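You operate a simulated robot arm through the tools that you are given. There is no shell and no other tool. Be economical: measure what you need, move in short steps, check, and stop when the job is done.

Carry out the task below with a simulated robot arm. There is one attempt and no reset: what you move stays moved.

TASK
Latch the sample door, light the box and seal the edge that leaks.
Fine: where light shows, wind that edge's seal screw in till it is dark; stop there or soon after, a crushed seal fails; leave the other screws; box lamp off at the end; touch nothing else on the fixture.

The check looks at the end state, three seconds after you hand in, the way a careful person would. Anything else that was tipped, shoved, dropped, spilled or broken makes it a failure. A push-on lid holds only when it is set on centred and level and pressed home; a screw cap is set on level and turned clockwise until tight.

THE ROBOT
A 6-joint arm with a two-finger parallel gripper, fixed in place. Base frame: the origin is at the foot of the arm, x ahead of it, y to its left, z up. Readings come in mm, rad, newtons and seconds.
Its first joint turns from -1.152 to 1.152 rad. Payload 2.7 kg.
Tool frame: the origin (TCP) lies between the finger pads and is the grasp point; the fingertips stand 23 mm ahead of it; z points along the fingers, y is the line along which they close. The gripper opens to 94 mm. The fingers are 38 mm wide and 10 mm thick; the gripper's body (54 by 96 mm) begins 39 mm behind the TCP.
Orientation is that of the tool frame in the base frame, as a unit quaternion [w, x, y, z]. With the fingers straight down and closing along the base's y, the tool's x points along the base's -x, its y along +y and its z along -z.

THE INTERFACE
- The arm moves only by the tool jog_arm. Its argument "motion" is a list of rows, each a list of 3 entries, a list of its own where there are three numbers: the turn, a rotation vector about the tool's x, y, z in rad, then the shift along the tool's x, y, z in m, then the finger opening in m, from 0 to 0.094. In form: [[[wx, wy, wz], [dx, dy, dz], grip], ...]. A call has 1 to 8 rows; each row shifts and turns the commanded pose from where the row before left it, along the tool's axes as they then stand. Rows are played at 5 a second. More than 50 mm and 0.15 rad between two rows, or a gripper value outside its range, and nothing of the call is played. A pose out of reach is approached as far as the arm can. The call stops where the force on the tool passes 90 N (or 10 N more than at its start, if that is more) or the arm is blocked; 0.2 s more then pass. Each finger travels about 45 mm/s and halts on what it meets, pressing with about 37 N; the grip force reading is that of the motor and also rises with nothing between the fingers. The clock runs only during rows and for 0.2 s after the last one: add rows that do not move to give the fingers time. The reply holds the time, the measured pose of the TCP, the force on the tool along the base axes, the opening and the grip force, in the units named above and with some noise.
- Cameras (640 x 400 px; columns grow to the right, rows downward): "scene" is fixed at [92.1, -421.2, 1424.6]; the picture's right is [0.67, -0.74, 0.00], its down [-0.35, -0.32, -0.88] and it looks along [0.65, 0.59, -0.47] (base axes); focal length 241 px, centre (320, 200). "wrist" rides on the gripper at [86, 16, -75] in the tool frame; the picture's right is [-0.18, 0.98, 0.00], its down [-0.58, -0.11, -0.81] and it looks along [-0.79, -0.15, 0.59] (tool axes); focal length 243 px, centre (320, 200). There is no depth. A picture from a camera that has moved, and an enlarged one, comes with that camera's place and axes in the base frame and with its lens. The place of the scene camera against the robot may be out by one fixed shift of up to 25 mm in any direction.
- capture(camera): a new picture of that camera. It takes no simulated time.
- close_up(camera, box): a new picture of the part [left, top, right, bottom] of that camera's present view, enlarged. It takes no simulated time.
- finish_job(): hands the job in; it is judged then, once.

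Go step by step. Nothing tells you positions but the pictures and the camera data: compare them with the known pose of the tool, close in by small moves and look again before you grip or let go. The budget is 120 turns and 64 pictures, counting those below and the enlarged ones. Unless the task says otherwise, let go and move clear before handing in, and close with one line.

The tools are called after "Call:" as name(argument=value, ...) on one line, values as JSON. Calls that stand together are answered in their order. jog_arm: Moves the arm, as the interface text tells. Its arguments: {"type":"object","properties":{"motion":{"type":"array","items":{"type":"array"}}},"required":["motion"]} The other tools are called the same way: capture (camera) takes a picture; close_up (camera, box) takes an enlarged picture of a part of a camera's view; finish_job () hands the job in.

At the start:

```text
time_s: 0.0
eef_pos: [351.3, -73.3, 1309.9]
ee_rot: [0.001, -0.001, 1.0, 0.001]
wrist_force: [-0.4, 0.1, -0.1]
opening: 94.0
finger_force: 0.0
```

scene: 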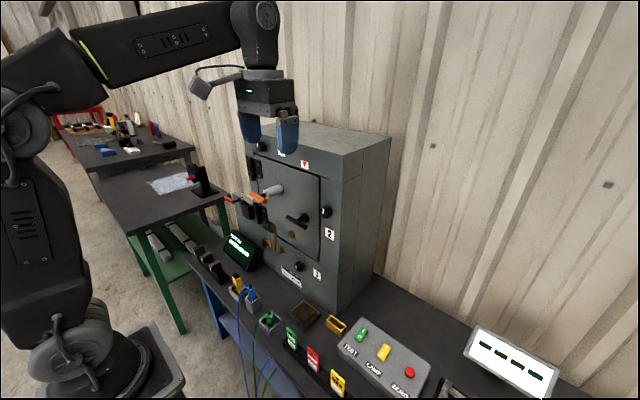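
wrist: 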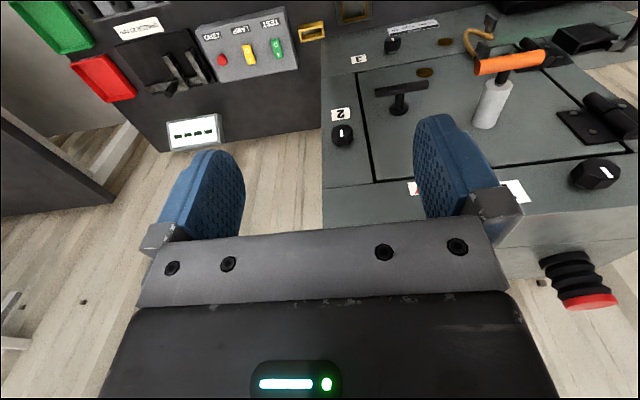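

I see a grey cabinet with a door, a T-handle latch, screws numbered on its edges and a control box with TEST/LAMP/ZERO buttons. I'll look closer first.

Call:
close_up(camera="scene", box=[220, 120, 400, 310])

Call:
close_up(camera="scene", box=[200, 250, 460, 400])

Call:
close_up(camera="wrist", box=[320, 0, 640, 200])

```text
2.11 times, centred on (310, 215) of scene
camera zoom: at [92.1, -421.2, 1424.6], right [0.67, -0.74, 0.0], down [-0.35, -0.32, -0.88], along [0.65, 0.59, -0.47], focal length 507 px, centre (341, 168)
```

zoom: 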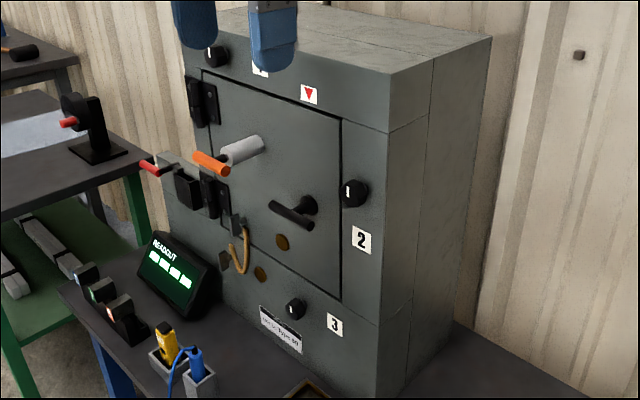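

```text
2.46 times, centred on (330, 325) of scene
camera zoom: at [92.1, -421.2, 1424.6], right [0.67, -0.74, 0.0], down [-0.35, -0.32, -0.88], along [0.65, 0.59, -0.47], focal length 593 px, centre (295, -108)
```

zoom: 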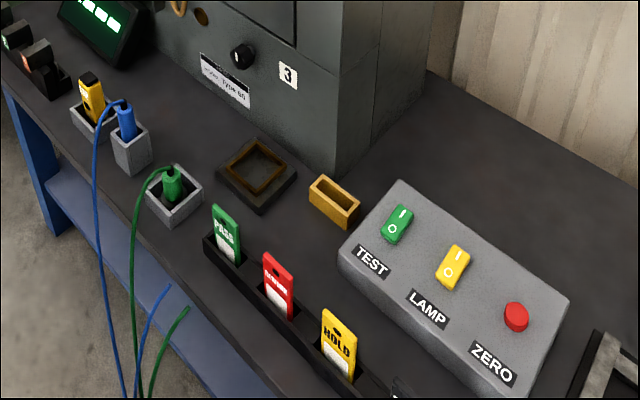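

```text
2.00 times, centred on (480, 100) of wrist
camera zoom: at [264.3, -58.3, 1383.5], right [0.18, 0.98, 0.0], down [0.58, -0.11, 0.81], along [0.79, -0.15, -0.59], focal length 485 px, centre (0, 400)
```

zoom: 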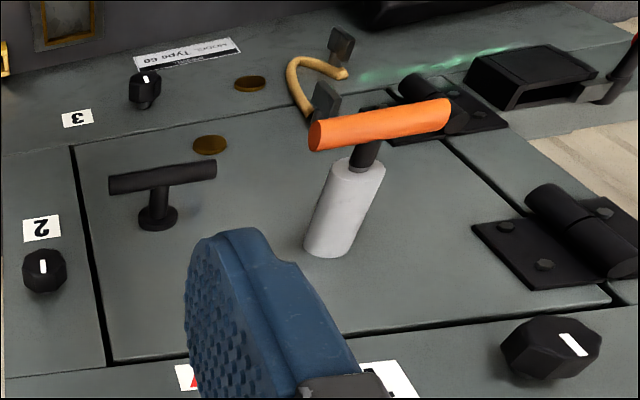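

The box front faces -x at about x≈510; knob 2 is near (506,-69,1090). I'll pitch the tool forward to face the door and use the wrist camera.

Call:
jog_arm(motion=[[[0, -0.149, 0], [0, 0, 0], 0.094], [[0, -0.149, 0], [0, 0, 0], 0.094], [[0, -0.149, 0], [0, 0, 0], 0.094], [[0, -0.149, 0], [0, 0, 0], 0.094], [[0, -0.149, 0], [0, 0, 0], 0.094]])

Call:
capture(camera="wrist")

```text
time_s: 1.2
eef_pos: [352.0, -73.3, 1309.0]
ee_rot: [0.366, 0.0, 0.93, 0.001]
wrist_force: [-0.6, -0.4, 0.7]
opening: 94.1
finger_force: 0.0
```

```text
58 pictures are left
camera wrist: at [236.9, -58.0, 1304.8], right [0.13, 0.98, 0.13], down [-0.12, -0.11, 0.99], along [0.98, -0.15, 0.11], focal length 243 px, centre (320, 200)
```

wrist: 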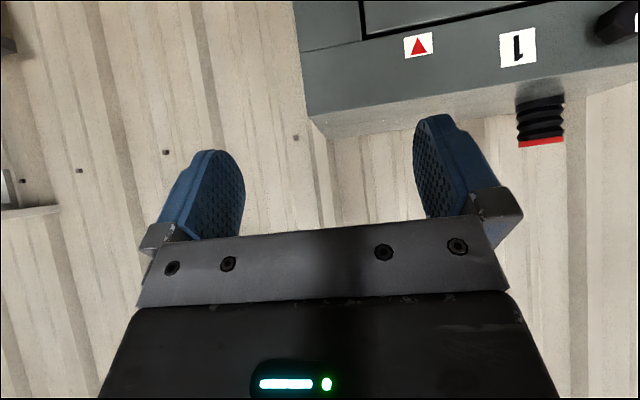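

The camera looks level now (upside-down image). I'll descend about 170 mm to see the door front.

Call:
jog_arm(motion=[[[0, 0, 0], [0.029, 0, 0.0313], 0.094], [[0, 0, 0], [0.029, 0, 0.0313], 0.094], [[0, 0, 0], [0.029, 0, 0.0313], 0.094], [[0, 0, 0], [0.029, 0, 0.0313], 0.094]])

Call:
capture(camera="wrist")

Call:
capture(camera="scene")

```text
time_s: 2.2
eef_pos: [350.5, -72.0, 1140.0]
ee_rot: [0.366, 0.0, 0.931, 0.0]
wrist_force: [0.0, 0.6, 0.5]
opening: 93.9
finger_force: 0.1
```

```text
57 pictures are left
camera wrist: at [236.6, -58.2, 1134.1], right [0.13, 0.98, 0.13], down [-0.12, -0.11, 0.99], along [0.98, -0.15, 0.11], focal length 243 px, centre (320, 200)
```

wrist: 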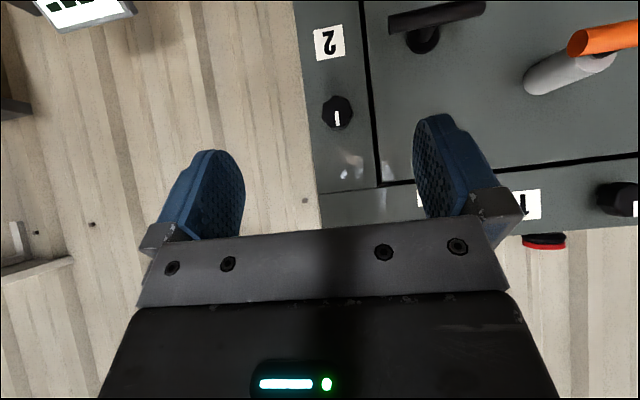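

```text
56 pictures are left
```

scene: 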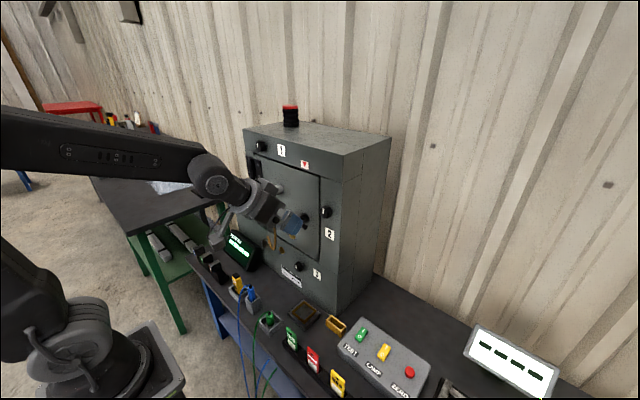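

Knob 2 triangulates to about (518,-70,1069). I'll back off, go lower and left to see the whole door.

Call:
jog_arm(motion=[[[0, 0, 0], [0.033, 0.02, 0.006], 0.094], [[0, 0, 0], [0.033, 0.02, 0.006], 0.094], [[0, 0, 0], [0.033, 0.02, 0.006], 0.094]])

Call:
capture(camera="wrist")

```text
time_s: 3.0
eef_pos: [310.2, -31.8, 1081.8]
ee_rot: [0.364, -0.001, 0.931, 0.003]
wrist_force: [-0.4, 0.2, 0.6]
opening: 94.3
finger_force: 0.1
out of reach, approached as far as the arm can: row 3
```

```text
55 pictures are left
camera wrist: at [195.0, -16.6, 1077.2], right [0.13, 0.98, 0.13], down [-0.12, -0.11, 0.99], along [0.98, -0.15, 0.1], focal length 243 px, centre (320, 200)
```

wrist: 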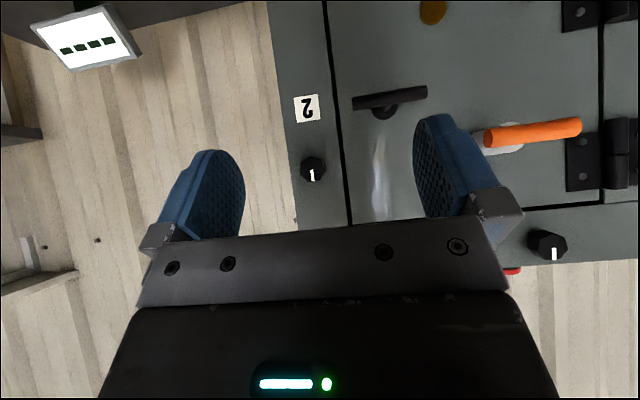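

Call:
close_up(camera="wrist", box=[270, 0, 640, 232])

Call:
close_up(camera="scene", box=[230, 130, 350, 300])

```text
1.72 times, centred on (455, 116) of wrist
camera zoom: at [195.0, -16.6, 1077.2], right [0.13, 0.98, 0.13], down [-0.12, -0.11, 0.99], along [0.98, -0.15, 0.1], focal length 418 px, centre (87, 345)
```

zoom: 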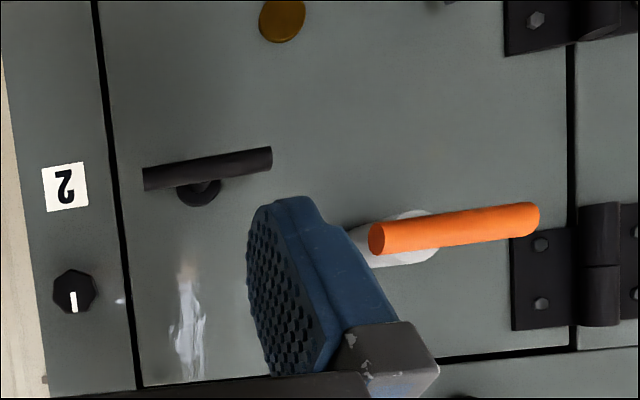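

```text
2.35 times, centred on (290, 215) of scene
camera zoom: at [92.1, -421.2, 1424.6], right [0.67, -0.74, 0.0], down [-0.35, -0.32, -0.88], along [0.65, 0.59, -0.47], focal length 566 px, centre (391, 165)
```

zoom: 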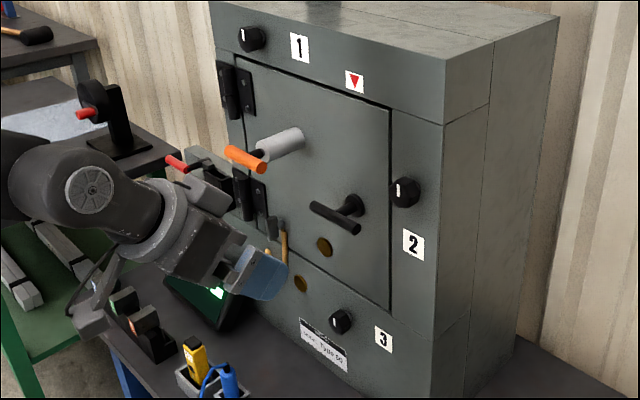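

Call:
close_up(camera="wrist", box=[320, 60, 450, 140])

Call:
close_up(camera="scene", box=[280, 170, 350, 220])

```text
4.92 times, centred on (385, 100) of wrist
camera zoom: at [195.0, -16.6, 1077.2], right [0.13, 0.98, 0.13], down [-0.12, -0.11, 0.99], along [0.98, -0.15, 0.1], focal length 1194 px, centre (0, 692)
```

zoom: 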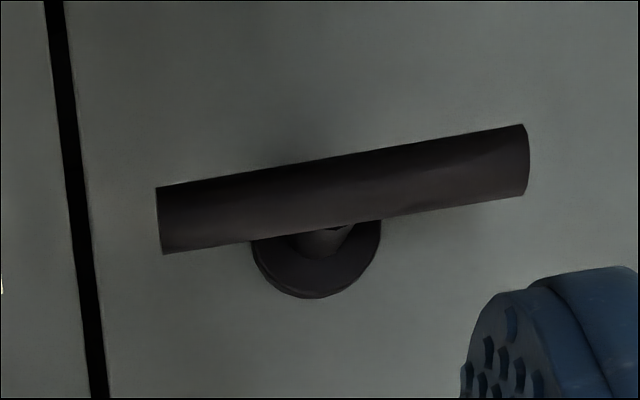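

```text
8.00 times, centred on (315, 195) of scene
camera zoom: at [92.1, -421.2, 1424.6], right [0.67, -0.74, 0.0], down [-0.35, -0.32, -0.88], along [0.65, 0.59, -0.47], focal length 1926 px, centre (360, 240)
```

zoom: 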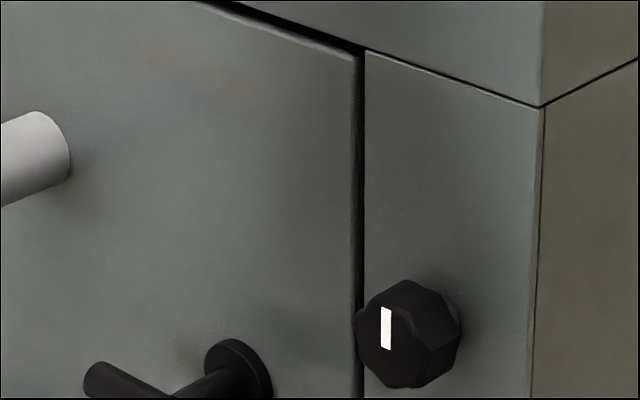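

The black T-handle near the free edge looks like the door latch: bar centre about (498,33,998), horizontal, axis along x. The orange handle is at (448,150,1063), to be avoided. I'll level the tool toward +x.

Call:
jog_arm(motion=[[[0, 0, 0], [-0.0085, 0.02, 0.035], 0.094], [[0, 0, 0], [-0.0085, 0.02, 0.035], 0.094], [[0, -0.1377, 0], [0, 0, 0], 0.094], [[0, -0.1377, 0], [0, 0, 0], 0.094], [[0, -0.1377, 0], [0, 0, 0], 0.094], [[0, -0.1377, 0], [0, 0, 0], 0.094], [[0, -0.1377, 0], [0, 0, 0], 0.094], [[0, -0.1377, 0], [0, 0, 0], 0.094]])

```text
time_s: 4.8
eef_pos: [355.1, 46.3, 1137.8]
ee_rot: [0.516, 0.008, 0.856, -0.014]
wrist_force: [-0.2, 0.9, 0.2]
opening: 94.1
finger_force: 0.1
out of reach, approached as far as the arm can: row 1, 2, 3, 4, 5, 6, 7, 8
```

The commanded pose is too close to the base for this pitch. I'll push it forward to about x=430.

Call:
jog_arm(motion=[[[0, 0, 0], [0, -0.01, 0.025], 0.094], [[0, 0, 0], [0, -0.01, 0.025], 0.094], [[0, 0, 0], [0, 0, 0.03], 0.094], [[0, 0, 0], [0, 0, 0], 0.094]])

Call:
capture(camera="scene")

```text
time_s: 5.8
eef_pos: [426.0, 51.8, 1099.4]
ee_rot: [0.514, 0.009, 0.858, -0.016]
wrist_force: [0.9, -0.7, 0.4]
opening: 93.9
finger_force: 0.2
out of reach, approached as far as the arm can: row 1, 2, 3
```

```text
50 pictures are left
```

scene: 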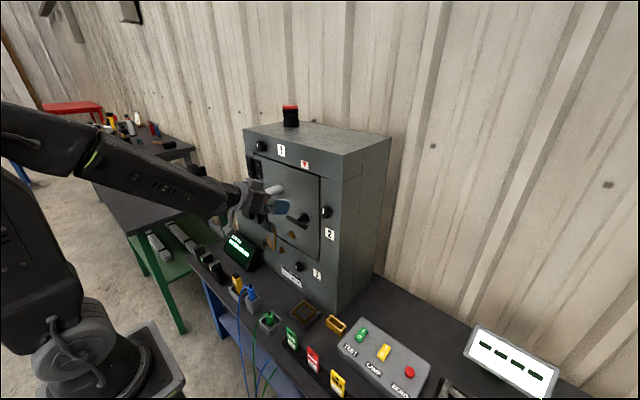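

Pose sits near the orange handle, so I'll retreat up and right first, then test how far the pitch can go.

Call:
jog_arm(motion=[[[0, 0, 0], [-0.009, -0.02, -0.016], 0.094], [[0, 0, 0], [-0.008, -0.02, -0.016], 0.094], [[0, 0, 0], [0, -0.03, 0], 0.094], [[0, 0, 0], [0, 0, 0], 0.094]])

```text
time_s: 6.8
eef_pos: [403.9, 43.4, 1125.6]
ee_rot: [0.514, 0.009, 0.858, -0.016]
wrist_force: [0.0, 0.6, 0.9]
opening: 94.2
finger_force: 0.1
out of reach, approached as far as the arm can: row 1, 2, 3
```

Call:
jog_arm(motion=[[[0, 0.12, 0], [0, 0, 0], 0.094], [[0, 0, 0], [0, -0.03, 0], 0.094], [[0, 0, 0], [0, -0.03, 0], 0.094], [[0, 0, 0], [0, 0, 0], 0.094]])

```text
time_s: 7.8
eef_pos: [403.5, 34.0, 1125.6]
ee_rot: [0.463, 0.008, 0.886, -0.013]
wrist_force: [0.3, 0.2, 0.5]
opening: 93.7
finger_force: 0.0
out of reach, approached as far as the arm can: row 2, 3
```

Call:
jog_arm(motion=[[[0, 0.11, 0], [0, 0, 0], 0.094], [[0, 0.11, 0], [0, 0, 0], 0.094], [[0, 0, 0], [0, -0.03, 0], 0.094], [[0, 0, 0], [0, -0.03, 0], 0.094], [[0, 0, 0], [0, -0.03, 0], 0.094], [[0, 0, 0], [0, 0, 0], 0.094]])

Call:
capture(camera="scene")

```text
time_s: 9.2
eef_pos: [403.9, -54.9, 1132.0]
ee_rot: [0.362, 0.012, 0.932, -0.013]
wrist_force: [-0.5, 0.1, 0.5]
opening: 94.0
finger_force: 0.1
out of reach, approached as far as the arm can: row 1, 2, 3
```

```text
49 pictures are left
```

scene: 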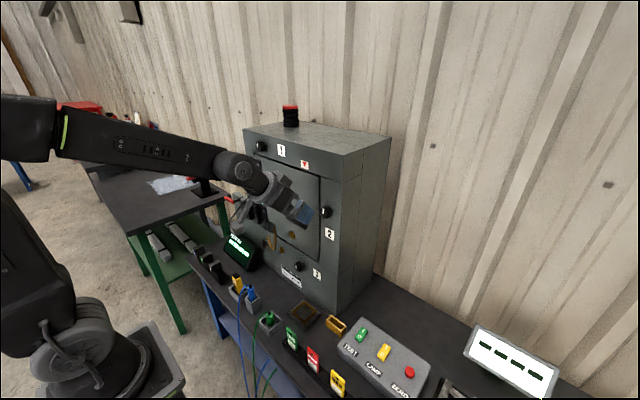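

Call:
jog_arm(motion=[[[0, -0.12, 0], [0, 0, 0], 0.094], [[0, -0.12, 0], [0, 0, 0], 0.094], [[0, -0.12, 0], [0, 0, 0], 0.094], [[0, -0.12, 0], [0, 0, 0], 0.094], [[0, 0, 0], [0, 0, 0], 0.094]])

```text
time_s: 10.4
eef_pos: [403.6, -55.0, 1131.8]
ee_rot: [0.445, 0.01, 0.895, -0.013]
wrist_force: [0.4, 0.1, -0.1]
opening: 94.0
finger_force: 0.1
out of reach, approached as far as the arm can: row 2, 3, 4
```

The limit seems to be the wrist straightening onto the forearm line (J5≈0). I'll bend back, raise a bit, then swing the tool around the forearm axis (J4 flip) so it bends upward with the camera on top.

Call:
jog_arm(motion=[[[0, 0.12, 0], [-0.03, 0, -0.03], 0.094], [[0, 0.12, 0], [-0.03, 0, -0.03], 0.094], [[0, 0.12, 0], [0, 0, 0], 0.094], [[0, 0.12, 0], [0, 0, 0], 0.094], [[0, 0, 0], [0, 0, 0], 0.094]])

```text
time_s: 11.6
eef_pos: [397.4, -54.4, 1215.6]
ee_rot: [0.219, 0.012, 0.975, -0.01]
wrist_force: [0.0, -0.5, 0.3]
opening: 94.0
finger_force: 0.0
```

Call:
jog_arm(motion=[[[0.0695, 0, -0.1273], [0, -0.0115, 0], 0.094], [[0.0695, 0, -0.1273], [0, -0.0115, 0], 0.094], [[0.0695, 0, -0.1273], [0, -0.0115, 0], 0.094], [[0.0695, 0, -0.1273], [0, -0.0115, 0], 0.094], [[0.0695, 0, -0.1273], [0, -0.0115, 0], 0.094], [[0.0695, 0, -0.1273], [0, -0.0115, 0], 0.094], [[0.0695, 0, -0.1273], [0, -0.0115, 0], 0.094], [[0.0695, 0, -0.1273], [0, -0.0115, 0], 0.094]])

```text
time_s: 13.4
eef_pos: [419.9, -130.0, 1250.8]
ee_rot: [0.174, -0.402, 0.819, -0.37]
wrist_force: [-0.2, 0.1, 0.8]
opening: 94.0
finger_force: 0.0
```

Call:
jog_arm(motion=[[[0.0695, 0, -0.1273], [0, -0.0115, 0], 0.094], [[0.0695, 0, -0.1273], [0, -0.0115, 0], 0.094], [[0.0695, 0, -0.1273], [0, -0.0115, 0], 0.094], [[0.0695, 0, -0.1273], [0, -0.0115, 0], 0.094], [[0.0695, 0, -0.1273], [0, -0.0115, 0], 0.094], [[0.0695, 0, -0.1273], [0, -0.0115, 0], 0.094], [[0.0695, 0, -0.1273], [0, -0.0115, 0], 0.094], [[0.0695, 0, -0.1273], [0, -0.0115, 0], 0.094]])

```text
time_s: 15.2
eef_pos: [471.6, -121.4, 1321.7]
ee_rot: [-0.074, 0.685, -0.393, 0.609]
wrist_force: [0.5, 0.8, 0.1]
opening: 94.2
finger_force: 0.0
```

Call:
jog_arm(motion=[[[0.0695, 0, -0.1273], [0, -0.0115, 0], 0.094], [[0.0695, 0, -0.1273], [0, -0.0115, 0], 0.094], [[0.0695, 0, -0.1273], [0, -0.0115, 0], 0.094], [[0.0695, 0, -0.1273], [0, -0.0115, 0], 0.094], [[0.0695, 0, -0.1273], [0, -0.0115, 0], 0.094], [[0.06, 0, -0.11], [0, -0.0115, 0], 0.094]])

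Call:
capture(camera="wrist")

Call:
capture(camera="scene")

```text
time_s: 16.6
eef_pos: [495.2, -14.2, 1342.5]
ee_rot: [0.017, 0.75, -0.075, 0.657]
wrist_force: [0.4, -0.5, -0.5]
opening: 94.0
finger_force: 0.0
out of reach, approached as far as the arm can: row 2, 3, 4, 5, 6
```

```text
48 pictures are left
camera wrist: at [430.9, -30.3, 1435.5], right [-0.16, -0.95, -0.25], down [-0.85, 0.26, -0.45], along [0.5, 0.15, -0.85], focal length 243 px, centre (320, 200)
```

wrist: 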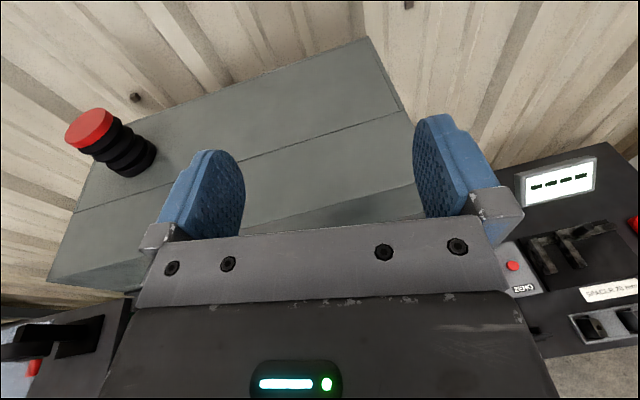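

```text
47 pictures are left
```

scene: 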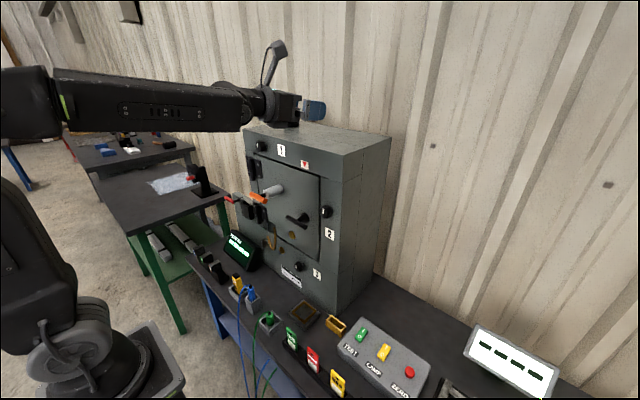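

The flip worked: the tool points forward with the camera on top. I'll retreat from above the box, descend in front of it, and correct orientation.

Call:
jog_arm(motion=[[[0, 0, 0], [-0.0035, 0.0037, -0.027], 0.094], [[0, 0, 0], [-0.0035, 0.0037, -0.027], 0.094], [[0, 0, 0], [-0.0395, 0.0029, 0.0054], 0.094], [[0, 0, 0], [-0.0395, 0.0029, 0.0054], 0.094], [[0, 0, 0], [-0.0395, 0.0029, 0.0054], 0.094], [[0.065, 0.0655, -0.041], [0, 0, 0], 0.094], [[0.065, 0.0655, -0.041], [0, 0, 0], 0.094]])

Call:
capture(camera="wrist")

```text
time_s: 18.2
eef_pos: [455.7, 84.6, 1246.0]
ee_rot: [0.002, 0.708, -0.004, 0.706]
wrist_force: [0.4, -1.0, 0.4]
opening: 93.7
finger_force: 0.1
out of reach, approached as far as the arm can: row 1, 2, 3, 4, 5, 6, 7
```

```text
46 pictures are left
camera wrist: at [381.0, 67.8, 1333.1], right [-0.01, -0.98, -0.19], down [-0.81, 0.12, -0.58], along [0.59, 0.15, -0.79], focal length 243 px, centre (320, 200)
```

wrist: 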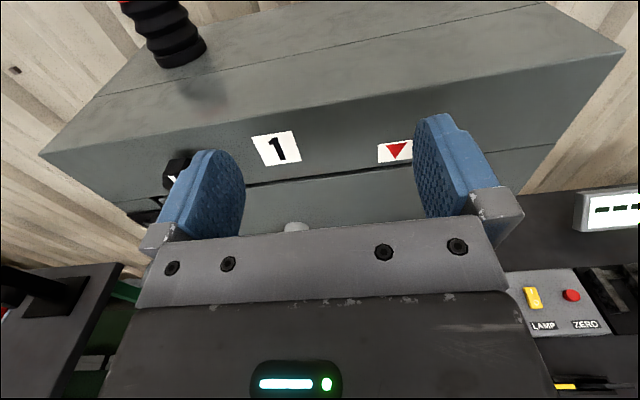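

Orientation is now right (x_tool up, y_tool = -Y, z_tool = +X). I'll back off, align with the latch in y, and descend.

Call:
jog_arm(motion=[[[0, 0, 0], [0, 0.025, -0.02], 0.094], [[0, 0, 0], [0, 0.025, -0.02], 0.094], [[0, 0, 0], [-0.04, 0, 0], 0.094], [[0, 0, 0], [-0.04, 0, 0], 0.094], [[0, 0, 0], [0, 0, 0], 0.094]])

```text
time_s: 19.4
eef_pos: [407.6, 95.4, 1180.5]
ee_rot: [-0.003, 0.707, 0.001, 0.707]
wrist_force: [0.4, 0.9, 0.4]
opening: 94.0
finger_force: 0.1
out of reach, approached as far as the arm can: row 1, 2, 3, 4
```

The y motion is blocked, likely a J4 limit. Better idea: un-flip and pass straight through J5=0 with the tool exactly in the arm's plane. I'll raise and swing back.

Call:
jog_arm(motion=[[[0, 0, 0], [0.04, 0, 0], 0.094], [[0, 0, 0], [0.03, 0, 0], 0.094], [[-0.0695, 0, 0.1273], [0, 0.0115, 0], 0.094], [[-0.0695, 0, 0.1273], [0, 0.0115, 0], 0.094], [[-0.0695, 0, 0.1273], [0, 0.0115, 0], 0.094], [[-0.0695, 0, 0.1273], [0, 0.0115, 0], 0.094], [[-0.0695, 0, 0.1273], [0, 0.0115, 0], 0.094], [[-0.0695, 0, 0.1273], [0, 0.0115, 0], 0.094]])

```text
time_s: 21.2
eef_pos: [394.9, 32.6, 1229.8]
ee_rot: [-0.123, 0.642, -0.404, 0.64]
wrist_force: [-0.3, 0.3, 0.7]
opening: 94.2
finger_force: 0.1
```

Call:
jog_arm(motion=[[[-0.0695, 0, 0.1273], [0, 0.0115, 0], 0.094], [[-0.0695, 0, 0.1273], [0, 0.0115, 0], 0.094], [[-0.0695, 0, 0.1273], [0, 0.0115, 0], 0.094], [[-0.0695, 0, 0.1273], [0, 0.0115, 0], 0.094], [[-0.0695, 0, 0.1273], [0, 0.0115, 0], 0.094], [[-0.0695, 0, 0.1273], [0, 0.0115, 0], 0.094], [[-0.0695, 0, 0.1273], [0, 0.0115, 0], 0.094], [[-0.0695, 0, 0.1273], [0, 0.0115, 0], 0.094]])

```text
time_s: 23.0
eef_pos: [352.9, 15.8, 1154.5]
ee_rot: [0.241, -0.375, 0.815, -0.37]
wrist_force: [-0.1, 1.5, -0.6]
opening: 93.7
finger_force: 0.1
```

Call:
jog_arm(motion=[[[-0.073, 0.014, 0.118], [0, 0, 0], 0.094], [[-0.073, 0.014, 0.118], [0, 0, 0], 0.094], [[-0.073, 0.014, 0.118], [0, 0, 0], 0.094], [[-0.073, 0.014, 0.118], [0, 0, 0], 0.094], [[-0.073, 0.014, 0.118], [0, 0, 0], 0.094], [[-0.073, 0.014, 0.118], [0, 0, 0], 0.094], [[-0.073, 0.014, 0.118], [0, 0, 0], 0.094], [[-0.073, 0.014, 0.118], [0, 0, 0], 0.094]])

```text
time_s: 24.8
eef_pos: [355.3, 15.9, 1155.1]
ee_rot: [0.224, 0.0, 0.974, 0.0]
wrist_force: [0.5, 0.3, -0.8]
opening: 94.0
finger_force: 0.1
```

Now put the tool exactly in the arm's plane at y=0 and pitch through.

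Call:
jog_arm(motion=[[[0, 0, 0], [-0.031, -0.008, -0.018], 0.094], [[0, 0, 0], [-0.031, -0.008, -0.018], 0.094], [[0, -0.14, 0], [0, 0, 0], 0.094], [[0, -0.14, 0], [0, 0, 0], 0.094], [[0, -0.14, 0], [0, 0, 0], 0.094], [[0, -0.14, 0], [0, 0, 0], 0.094], [[0, -0.14, 0], [0, 0, 0], 0.094], [[0, -0.14, 0], [0, 0, 0], 0.094]])

```text
time_s: 26.6
eef_pos: [395.6, 4.8, 1217.7]
ee_rot: [0.523, 0.005, 0.853, -0.009]
wrist_force: [0.7, -0.4, -0.3]
opening: 94.2
finger_force: 0.0
out of reach, approached as far as the arm can: row 7, 8
```

Call:
close_up(camera="scene", box=[0, 40, 330, 240])

```text
1.94 times, centred on (165, 140) of scene
camera zoom: at [92.1, -421.2, 1424.6], right [0.67, -0.74, 0.0], down [-0.35, -0.32, -0.88], along [0.65, 0.59, -0.47], focal length 467 px, centre (621, 316)
```

zoom: 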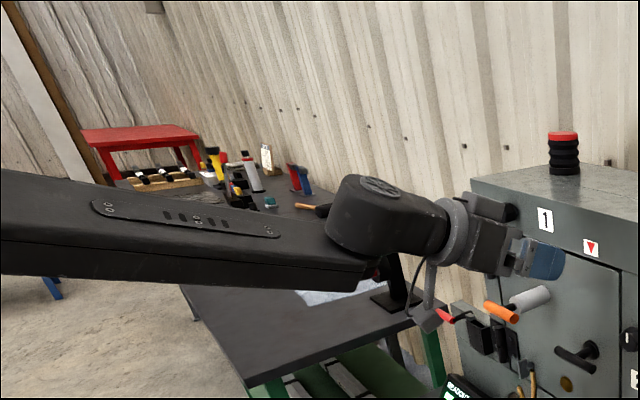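

The forearm roll (J4) has swung about 90° near the alignment. I'll try continuing with small pitch steps to see if it goes through.

Call:
jog_arm(motion=[[[0, -0.06, 0], [0, 0, 0], 0.094], [[0, -0.06, 0], [0, 0, 0], 0.094], [[0, -0.06, 0], [0, 0, 0], 0.094], [[0, -0.06, 0], [0, 0, 0], 0.094], [[0, -0.06, 0], [0, 0, 0], 0.094], [[0, -0.06, 0], [0, 0, 0], 0.094], [[0, 0, 0], [0, 0, 0], 0.094], [[0, 0, 0], [0, 0, 0], 0.094]])

Call:
close_up(camera="scene", box=[0, 40, 330, 240])

```text
time_s: 28.4
eef_pos: [400.1, 22.1, 1225.6]
ee_rot: [0.553, 0.014, 0.833, -0.024]
wrist_force: [0.5, -0.4, -0.6]
opening: 94.1
finger_force: 0.0
out of reach, approached as far as the arm can: row 1, 2, 3, 4, 5, 6
```

```text
1.94 times, centred on (165, 140) of scene
camera zoom: at [92.1, -421.2, 1424.6], right [0.67, -0.74, 0.0], down [-0.35, -0.32, -0.88], along [0.65, 0.59, -0.47], focal length 467 px, centre (621, 316)
```

zoom: 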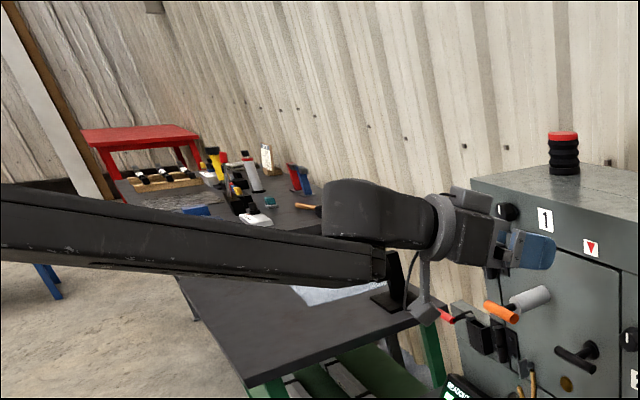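

Call:
jog_arm(motion=[[[0, -0.1, 0], [0, 0, 0], 0.094], [[0, -0.1, 0], [0, 0, 0], 0.094], [[0, -0.1, 0], [0, 0, 0], 0.094], [[0, -0.1, 0], [0, 0, 0], 0.094], [[0, -0.1, 0], [0, 0, 0], 0.094], [[0, -0.1, 0], [0, 0, 0], 0.094], [[0, 0, 0], [0, 0, 0], 0.094], [[0, 0, 0], [0, 0, 0], 0.094]])

Call:
close_up(camera="scene", box=[0, 40, 330, 240])

```text
time_s: 30.2
eef_pos: [396.6, 79.0, 1233.7]
ee_rot: [0.774, 0.007, 0.633, -0.027]
wrist_force: [-0.2, 0.4, 0.0]
opening: 93.8
finger_force: 0.1
out of reach, approached as far as the arm can: row 1, 2, 3, 4, 5, 6
```

```text
1.94 times, centred on (165, 140) of scene
camera zoom: at [92.1, -421.2, 1424.6], right [0.67, -0.74, 0.0], down [-0.35, -0.32, -0.88], along [0.65, 0.59, -0.47], focal length 467 px, centre (621, 316)
```

zoom: 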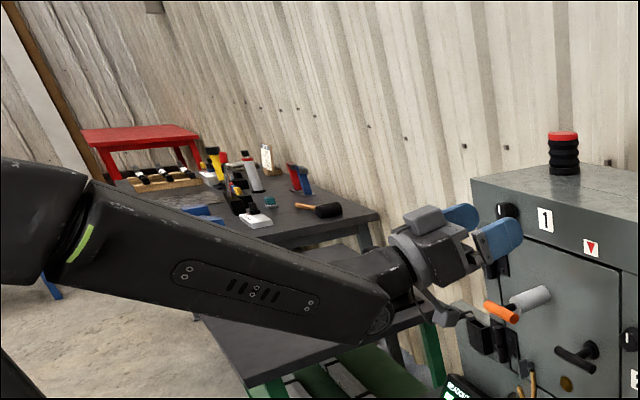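

It passed through: the tool now points slightly above horizontal with the bend upward. I'll set it level and test moving in y.

Call:
jog_arm(motion=[[[0, 0.1, 0], [0, 0, 0], 0.094], [[0, 0.1, 0], [0, 0, 0], 0.094], [[0, 0, 0], [0, -0.02, 0], 0.094], [[0, 0, 0], [0, -0.02, 0], 0.094], [[0, 0, 0], [0.03, 0, 0], 0.094], [[0, 0, 0], [0.03, 0, 0], 0.094], [[0, 0, 0], [0, 0, 0], 0.094]])

```text
time_s: 31.8
eef_pos: [393.1, 70.1, 1176.9]
ee_rot: [0.707, 0.012, 0.707, -0.028]
wrist_force: [-0.1, 0.1, -0.1]
opening: 94.0
finger_force: 0.0
out of reach, approached as far as the arm can: row 4, 5, 6
```

J4 limit keeps the level pose at larger |y|. The latch can instead be pushed at its bar end with a pitched-down tool, so I'll un-flip and do that.

Call:
jog_arm(motion=[[[0, 0.12, 0], [-0.02, 0, -0.02], 0.05], [[0, 0.12, 0], [-0.02, 0, 0], 0.02], [[0, 0.12, 0], [0, 0, 0], 0.0], [[0, 0.12, 0], [0, 0, 0], 0.0], [[0, 0.12, 0], [0, 0, 0], 0.0], [[0, 0.12, 0], [0, 0, 0], 0.0], [[0, 0.12, 0], [0, 0, 0], 0.0], [[0, 0, 0], [0, 0, 0], 0.0]])

```text
time_s: 33.6
eef_pos: [376.9, 71.4, 1216.3]
ee_rot: [0.357, 0.019, 0.934, -0.02]
wrist_force: [-0.2, 0.0, 0.6]
opening: 0.0
finger_force: 37.2
```

Unflipped again, fingers closed. I'll go to a staging pose in front of and above the right end of the T-bar.

Call:
jog_arm(motion=[[[-0.0165, 0.14, -0.0185], [0, 0, 0], 0.0], [[-0.0165, 0.14, -0.0185], [0, 0, 0], 0.0], [[0, 0, 0], [-0.0044, -0.026, 0.039], 0.0], [[0, 0, 0], [-0.0044, -0.026, 0.039], 0.0], [[0, 0, 0], [-0.0044, -0.026, 0.039], 0.0], [[0, 0, 0], [0, 0, 0], 0.0]])

Call:
capture(camera="wrist")

```text
time_s: 35.0
eef_pos: [439.2, -9.7, 1117.0]
ee_rot: [0.224, -0.001, 0.975, -0.008]
wrist_force: [-0.1, -0.5, 0.4]
opening: 0.0
finger_force: 37.3
```

```text
42 pictures are left
camera wrist: at [329.1, 6.2, 1145.2], right [0.17, 0.98, 0.06], down [0.17, -0.09, 0.98], along [0.97, -0.15, -0.18], focal length 243 px, centre (320, 200)
```

wrist: 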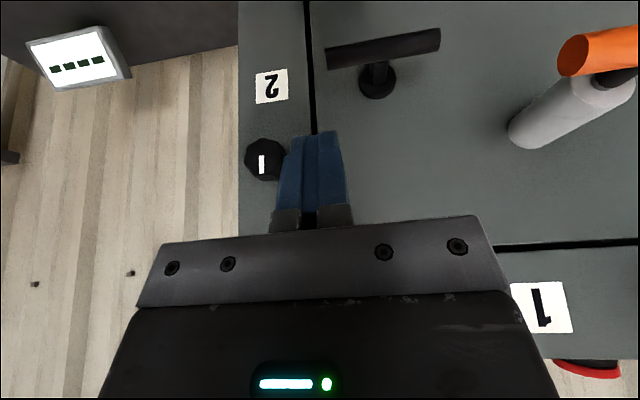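

The bar runs y≈-7…77 at z≈1000, x≈498. I'll bring the closed fingertips just above its right end.

Call:
jog_arm(motion=[[[0, 0, 0], [-0.007, 0.005, 0.037], 0.0], [[0, 0, 0], [-0.007, 0.005, 0.037], 0.0], [[0, 0, 0], [0, 0, 0], 0.0]])

Call:
capture(camera="wrist")

Call:
close_up(camera="scene", box=[240, 160, 360, 250])

```text
time_s: 35.8
eef_pos: [484.9, -0.2, 1056.5]
ee_rot: [0.223, -0.001, 0.975, -0.009]
wrist_force: [0.2, 0.1, 0.0]
opening: 0.2
finger_force: 37.1
```

```text
41 pictures are left
camera wrist: at [374.2, 16.0, 1085.5], right [0.17, 0.98, 0.06], down [0.17, -0.09, 0.98], along [0.97, -0.15, -0.18], focal length 243 px, centre (320, 200)
```

wrist: 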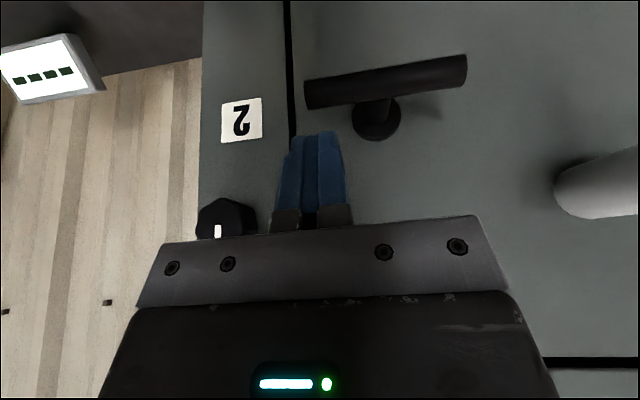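

```text
4.44 times, centred on (300, 205) of scene
camera zoom: at [92.1, -421.2, 1424.6], right [0.67, -0.74, 0.0], down [-0.35, -0.32, -0.88], along [0.65, 0.59, -0.47], focal length 1070 px, centre (409, 178)
```

zoom: 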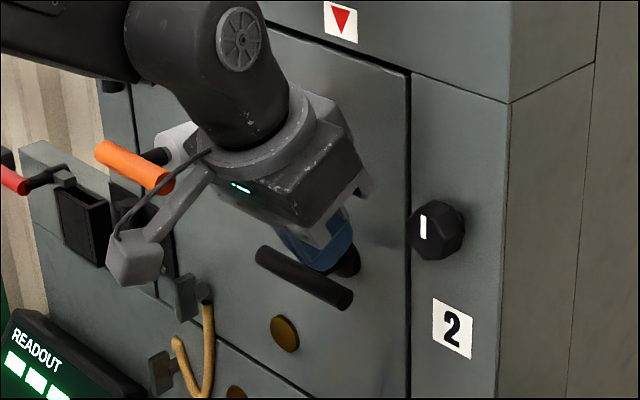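

Call:
jog_arm(motion=[[[0, 0, 0], [0.0087, 0, 0.018], 0.0], [[0, 0, 0], [0.0035, 0, 0.0072], 0.0], [[0, 0, 0], [0.0035, 0, 0.0072], 0.0], [[0, 0, 0], [0, 0, 0], 0.0]])

Call:
capture(camera="wrist")

```text
time_s: 36.8
eef_pos: [483.6, -0.4, 1020.7]
ee_rot: [0.223, -0.001, 0.975, -0.008]
wrist_force: [0.5, 0.3, 0.0]
opening: 0.0
finger_force: 37.3
```

```text
39 pictures are left
camera wrist: at [373.6, 15.7, 1048.9], right [0.17, 0.98, 0.06], down [0.17, -0.09, 0.98], along [0.97, -0.15, -0.18], focal length 243 px, centre (320, 200)
```

wrist: 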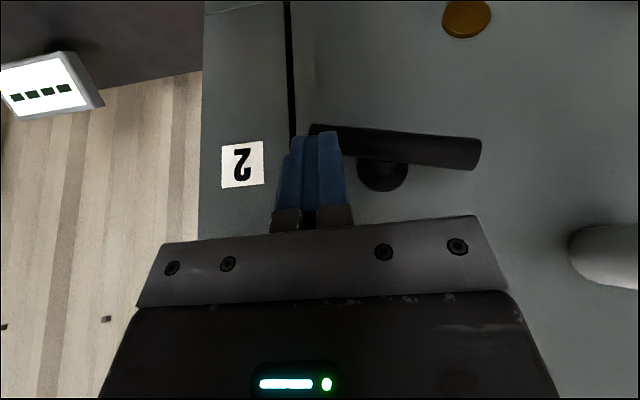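

The bar is turning clockwise easily. Continue along the arc.

Call:
jog_arm(motion=[[[0, 0, 0], [0.0055, 0, 0.0114], 0.0], [[0, 0, 0], [0.0035, 0.004, 0.0072], 0.0], [[0, 0, 0], [0.0017, 0.006, 0.0036], 0.0], [[0, 0, 0], [0, 0.006, 0.001], 0.0], [[0, 0, 0], [0, 0, 0], 0.0]])

Call:
capture(camera="wrist")

```text
time_s: 38.0
eef_pos: [484.5, 15.3, 993.8]
ee_rot: [0.222, 0.0, 0.975, -0.009]
wrist_force: [-0.9, -10.2, -3.5]
opening: 0.2
finger_force: 37.3
```

```text
38 pictures are left
camera wrist: at [374.0, 30.5, 1022.7], right [0.17, 0.98, 0.06], down [0.17, -0.09, 0.98], along [0.97, -0.16, -0.19], focal length 243 px, centre (320, 200)
```

wrist: 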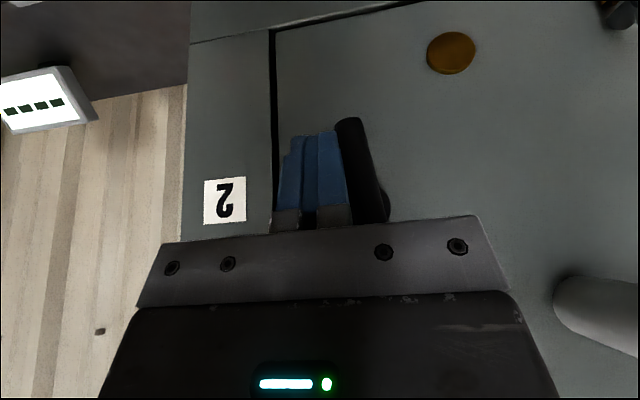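

Call:
jog_arm(motion=[[[0, 0, 0], [0, 0.003, 0], 0.0], [[0, 0, 0], [0, 0.003, 0], 0.0], [[0, 0, 0], [0, 0.003, 0], 0.0], [[0, 0, 0], [0, 0, 0], 0.0]])

Call:
capture(camera="wrist")

```text
time_s: 39.0
eef_pos: [484.2, 14.6, 994.5]
ee_rot: [0.221, 0.008, 0.975, -0.012]
wrist_force: [-8.3, -65.6, 0.8]
opening: 0.0
finger_force: 36.2
```

```text
37 pictures are left
camera wrist: at [373.9, 33.0, 1023.3], right [0.18, 0.98, 0.06], down [0.18, -0.09, 0.98], along [0.97, -0.17, -0.19], focal length 243 px, centre (320, 200)
```

wrist: 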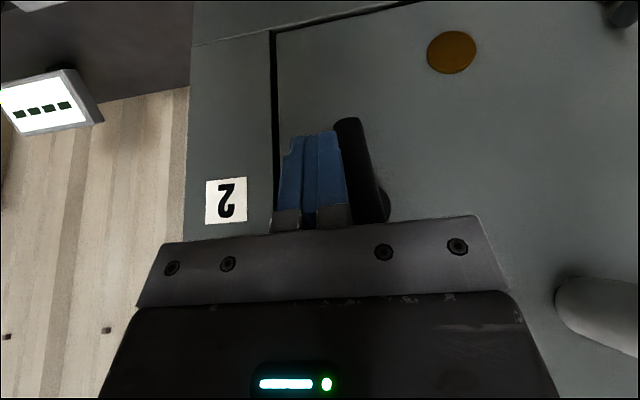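

It is against a hard stop with the bar essentially vertical: latched. Back off to the right, then away, and look.

Call:
jog_arm(motion=[[[0, 0, 0], [0, -0.015, 0], 0.0], [[0, 0, 0], [0, -0.008, 0], 0.0], [[0, 0, 0], [0.02, 0, -0.03], 0.0], [[0, 0, 0], [0, 0, -0.04], 0.0], [[0, 0, 0], [0, 0, -0.04], 0.0], [[0, 0, 0], [0, 0, 0], 0.0]])

Call:
capture(camera="wrist")

Call:
close_up(camera="scene", box=[230, 130, 350, 300])

```text
time_s: 40.4
eef_pos: [418.0, 2.5, 1086.0]
ee_rot: [0.223, -0.001, 0.975, -0.009]
wrist_force: [-0.6, 0.4, -0.6]
opening: 0.0
finger_force: 37.4
```

```text
36 pictures are left
camera wrist: at [308.7, 18.6, 1114.3], right [0.17, 0.98, 0.06], down [0.17, -0.09, 0.98], along [0.97, -0.15, -0.18], focal length 243 px, centre (320, 200)
```

wrist: 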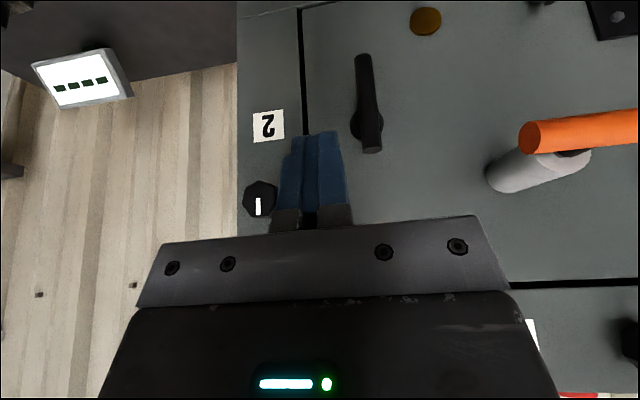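

```text
2.35 times, centred on (290, 215) of scene
camera zoom: at [92.1, -421.2, 1424.6], right [0.67, -0.74, 0.0], down [-0.35, -0.32, -0.88], along [0.65, 0.59, -0.47], focal length 566 px, centre (391, 165)
```

zoom: 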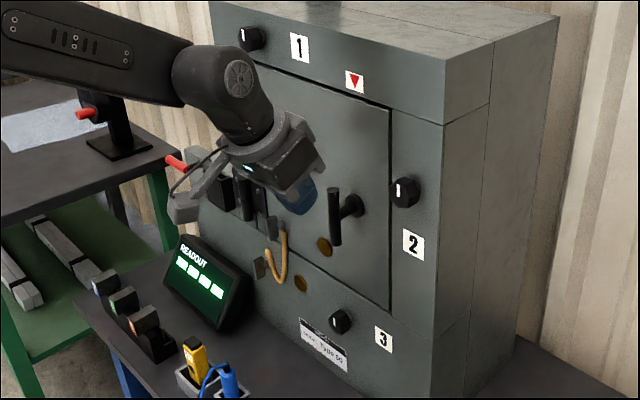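

Latched. The LAMP rocker is at about (515,-295,697), long axis along x, with the "I" end at +x. Move over there to look.

Call:
jog_arm(motion=[[[0, 0, 0], [0, -0.048, 0], 0.0], [[0, 0, 0], [0, -0.048, 0], 0.0], [[0, 0, 0], [0, -0.048, 0], 0.0], [[0, 0, 0], [0, -0.048, 0], 0.0], [[0, 0, 0], [0, -0.048, 0], 0.0], [[0, 0.08, 0], [0, -0.048, 0], 0.0], [[0, 0.07, 0], [0.01, 0, 0.045], 0.0], [[0, 0, 0], [0.01, 0, 0.045], 0.0]])

Call:
capture(camera="wrist")

```text
time_s: 42.2
eef_pos: [428.2, -288.0, 996.0]
ee_rot: [0.15, 0.0, 0.989, -0.008]
wrist_force: [-0.5, -0.8, -0.1]
opening: 0.0
finger_force: 36.3
```

```text
34 pictures are left
camera wrist: at [323.9, -271.3, 1041.4], right [0.18, 0.98, 0.04], down [0.32, -0.09, 0.94], along [0.93, -0.16, -0.33], focal length 243 px, centre (320, 200)
```

wrist: 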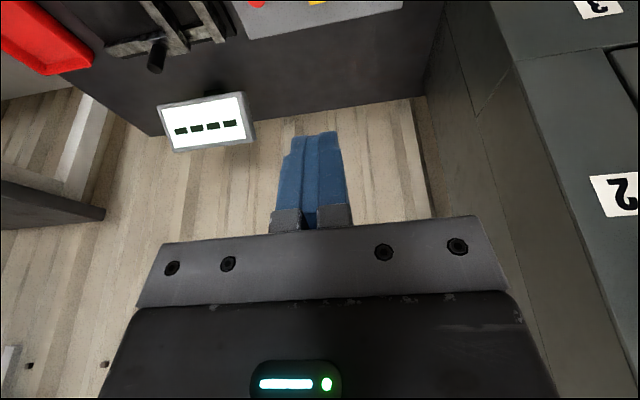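

Call:
jog_arm(motion=[[[0, 0, 0], [-0.0033, -0.0018, 0.04], 0.0], [[0, 0, 0], [-0.0033, -0.0018, 0.04], 0.0], [[0, 0, 0], [-0.0033, -0.0018, 0.04], 0.0], [[0, 0, 0], [-0.0033, -0.0018, 0.04], 0.0], [[0, 0, 0], [0, 0, 0], 0.0]])

Call:
capture(camera="wrist")

```text
time_s: 43.4
eef_pos: [487.3, -296.2, 849.2]
ee_rot: [0.15, 0.0, 0.989, -0.008]
wrist_force: [0.2, 0.1, 0.6]
opening: 0.0
finger_force: 36.8
```

```text
33 pictures are left
camera wrist: at [383.3, -279.7, 893.3], right [0.18, 0.98, 0.04], down [0.32, -0.09, 0.94], along [0.93, -0.16, -0.33], focal length 243 px, centre (320, 200)
```

wrist: 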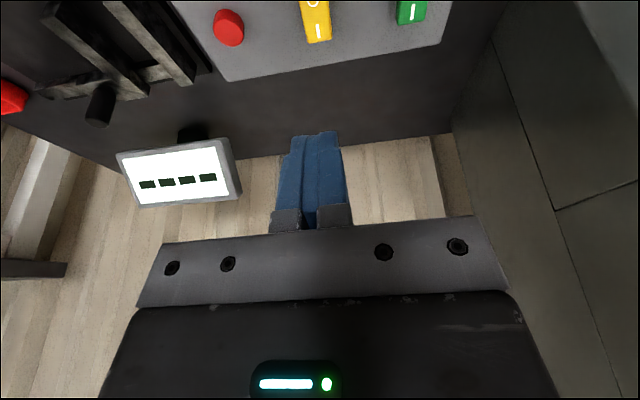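

The "I" end of LAMP is at (523,-300). Move above it, using the rear lower fingertip edge as the pressing edge.

Call:
jog_arm(motion=[[[0, 0, 0], [-0.0065, -0.0013, 0.033], 0.0], [[0, 0, 0], [-0.0065, -0.0013, 0.033], 0.0], [[0, 0, 0], [-0.0065, -0.0013, 0.033], 0.0], [[0, 0, 0], [0, 0, 0], 0.0]])

Call:
capture(camera="wrist")

Call:
close_up(camera="scene", box=[320, 280, 480, 400])

```text
time_s: 44.4
eef_pos: [537.2, -301.5, 760.8]
ee_rot: [0.151, 0.0, 0.989, -0.009]
wrist_force: [0.7, 0.3, 0.1]
opening: 0.0
finger_force: 36.3
```

```text
32 pictures are left
camera wrist: at [432.8, -285.1, 806.0], right [0.18, 0.98, 0.04], down [0.32, -0.09, 0.94], along [0.93, -0.16, -0.33], focal length 243 px, centre (320, 200)
```

wrist: 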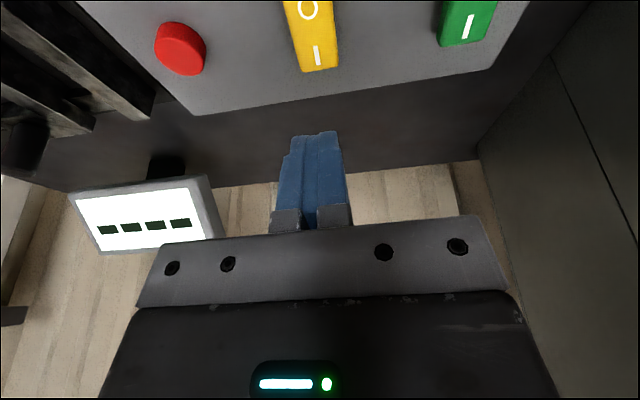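

```text
3.33 times, centred on (400, 340) of scene
camera zoom: at [92.1, -421.2, 1424.6], right [0.67, -0.74, 0.0], down [-0.35, -0.32, -0.88], along [0.65, 0.59, -0.47], focal length 803 px, centre (53, -267)
```

zoom: 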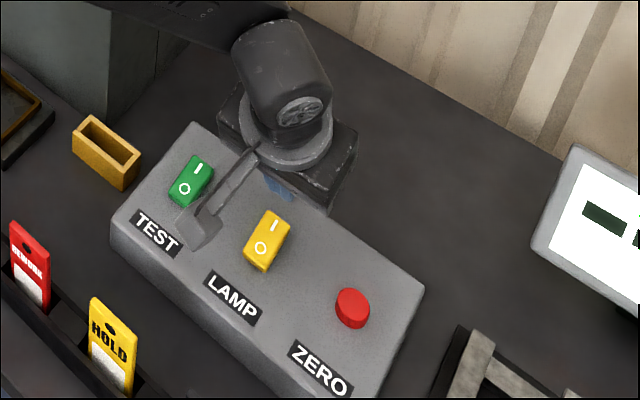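

Call:
jog_arm(motion=[[[0, 0, 0], [0.0065, 0, 0.021], 0.0], [[0, 0, 0], [0.0012, 0, 0.0038], 0.0], [[0, 0, 0], [0.0012, 0, 0.0038], 0.0], [[0, 0, 0], [0, 0, 0], 0.0]])

Call:
capture(camera="wrist")

```text
time_s: 45.4
eef_pos: [537.2, -302.1, 732.5]
ee_rot: [0.15, 0.0, 0.989, -0.008]
wrist_force: [-0.3, -0.8, -0.4]
opening: 0.0
finger_force: 37.1
```

```text
30 pictures are left
camera wrist: at [432.2, -286.0, 776.2], right [0.18, 0.98, 0.04], down [0.32, -0.09, 0.94], along [0.93, -0.16, -0.33], focal length 243 px, centre (320, 200)
```

wrist: 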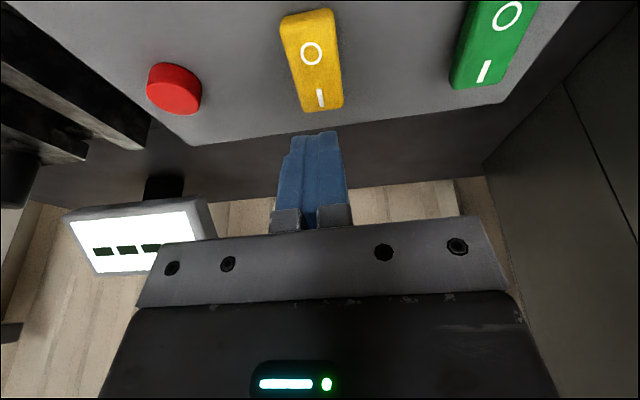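

The rocker's I end refines to about (536,-301,683). Shift 12 mm outward and press down.

Call:
jog_arm(motion=[[[0, 0, 0], [-0.0073, 0, 0.017], 0.0], [[0, 0, 0], [0.0012, 0, 0.0038], 0.0], [[0, 0, 0], [0.0012, 0, 0.0038], 0.0], [[0, 0, 0], [0, 0, 0], 0.0]])

Call:
capture(camera="wrist")

```text
time_s: 46.4
eef_pos: [549.7, -304.0, 709.8]
ee_rot: [0.15, 0.0, 0.989, -0.009]
wrist_force: [0.4, -0.1, 0.6]
opening: 0.4
finger_force: 37.0
```

```text
29 pictures are left
camera wrist: at [444.9, -286.3, 754.2], right [0.18, 0.98, 0.04], down [0.32, -0.09, 0.94], along [0.93, -0.16, -0.33], focal length 243 px, centre (320, 200)
```

wrist: 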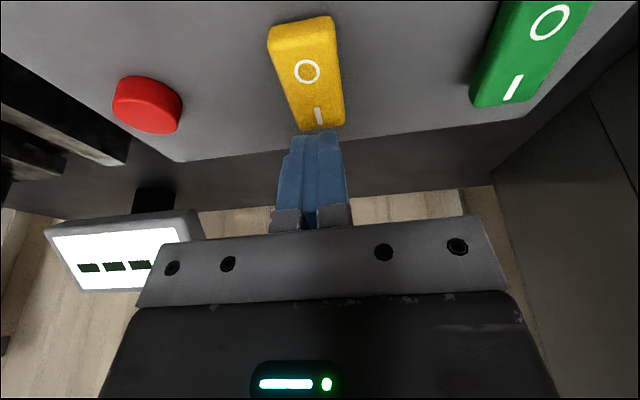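

Call:
close_up(camera="wrist", box=[230, 0, 390, 150])

Call:
close_up(camera="scene", box=[340, 310, 420, 370])

```text
2.67 times, centred on (310, 75) of wrist
camera zoom: at [444.9, -286.3, 754.2], right [0.18, 0.98, 0.04], down [0.32, -0.09, 0.94], along [0.93, -0.16, -0.33], focal length 647 px, centre (347, 533)
```

zoom: 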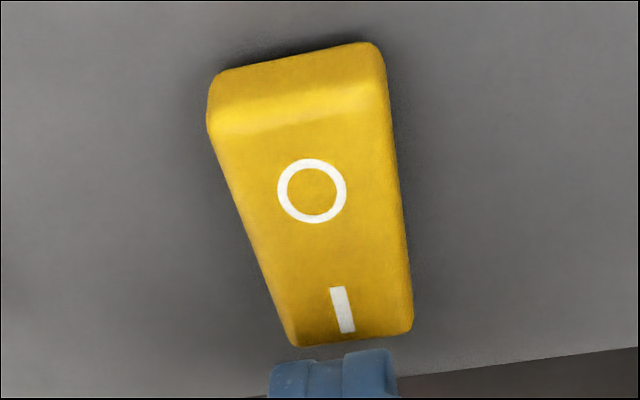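

```text
6.67 times, centred on (380, 340) of scene
camera zoom: at [92.1, -421.2, 1424.7], right [0.67, -0.74, 0.0], down [-0.35, -0.32, -0.88], along [0.65, 0.59, -0.47], focal length 1605 px, centre (-80, -733)
```

zoom: 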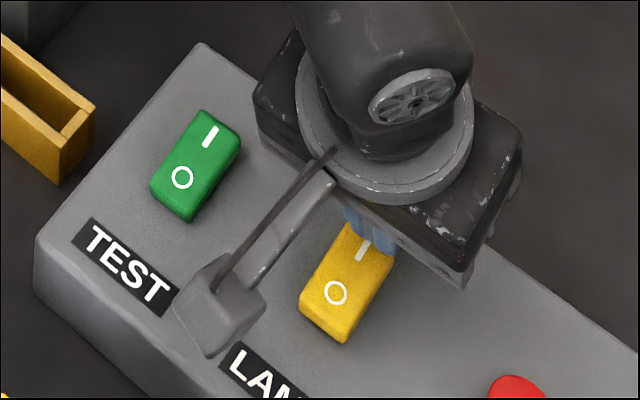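

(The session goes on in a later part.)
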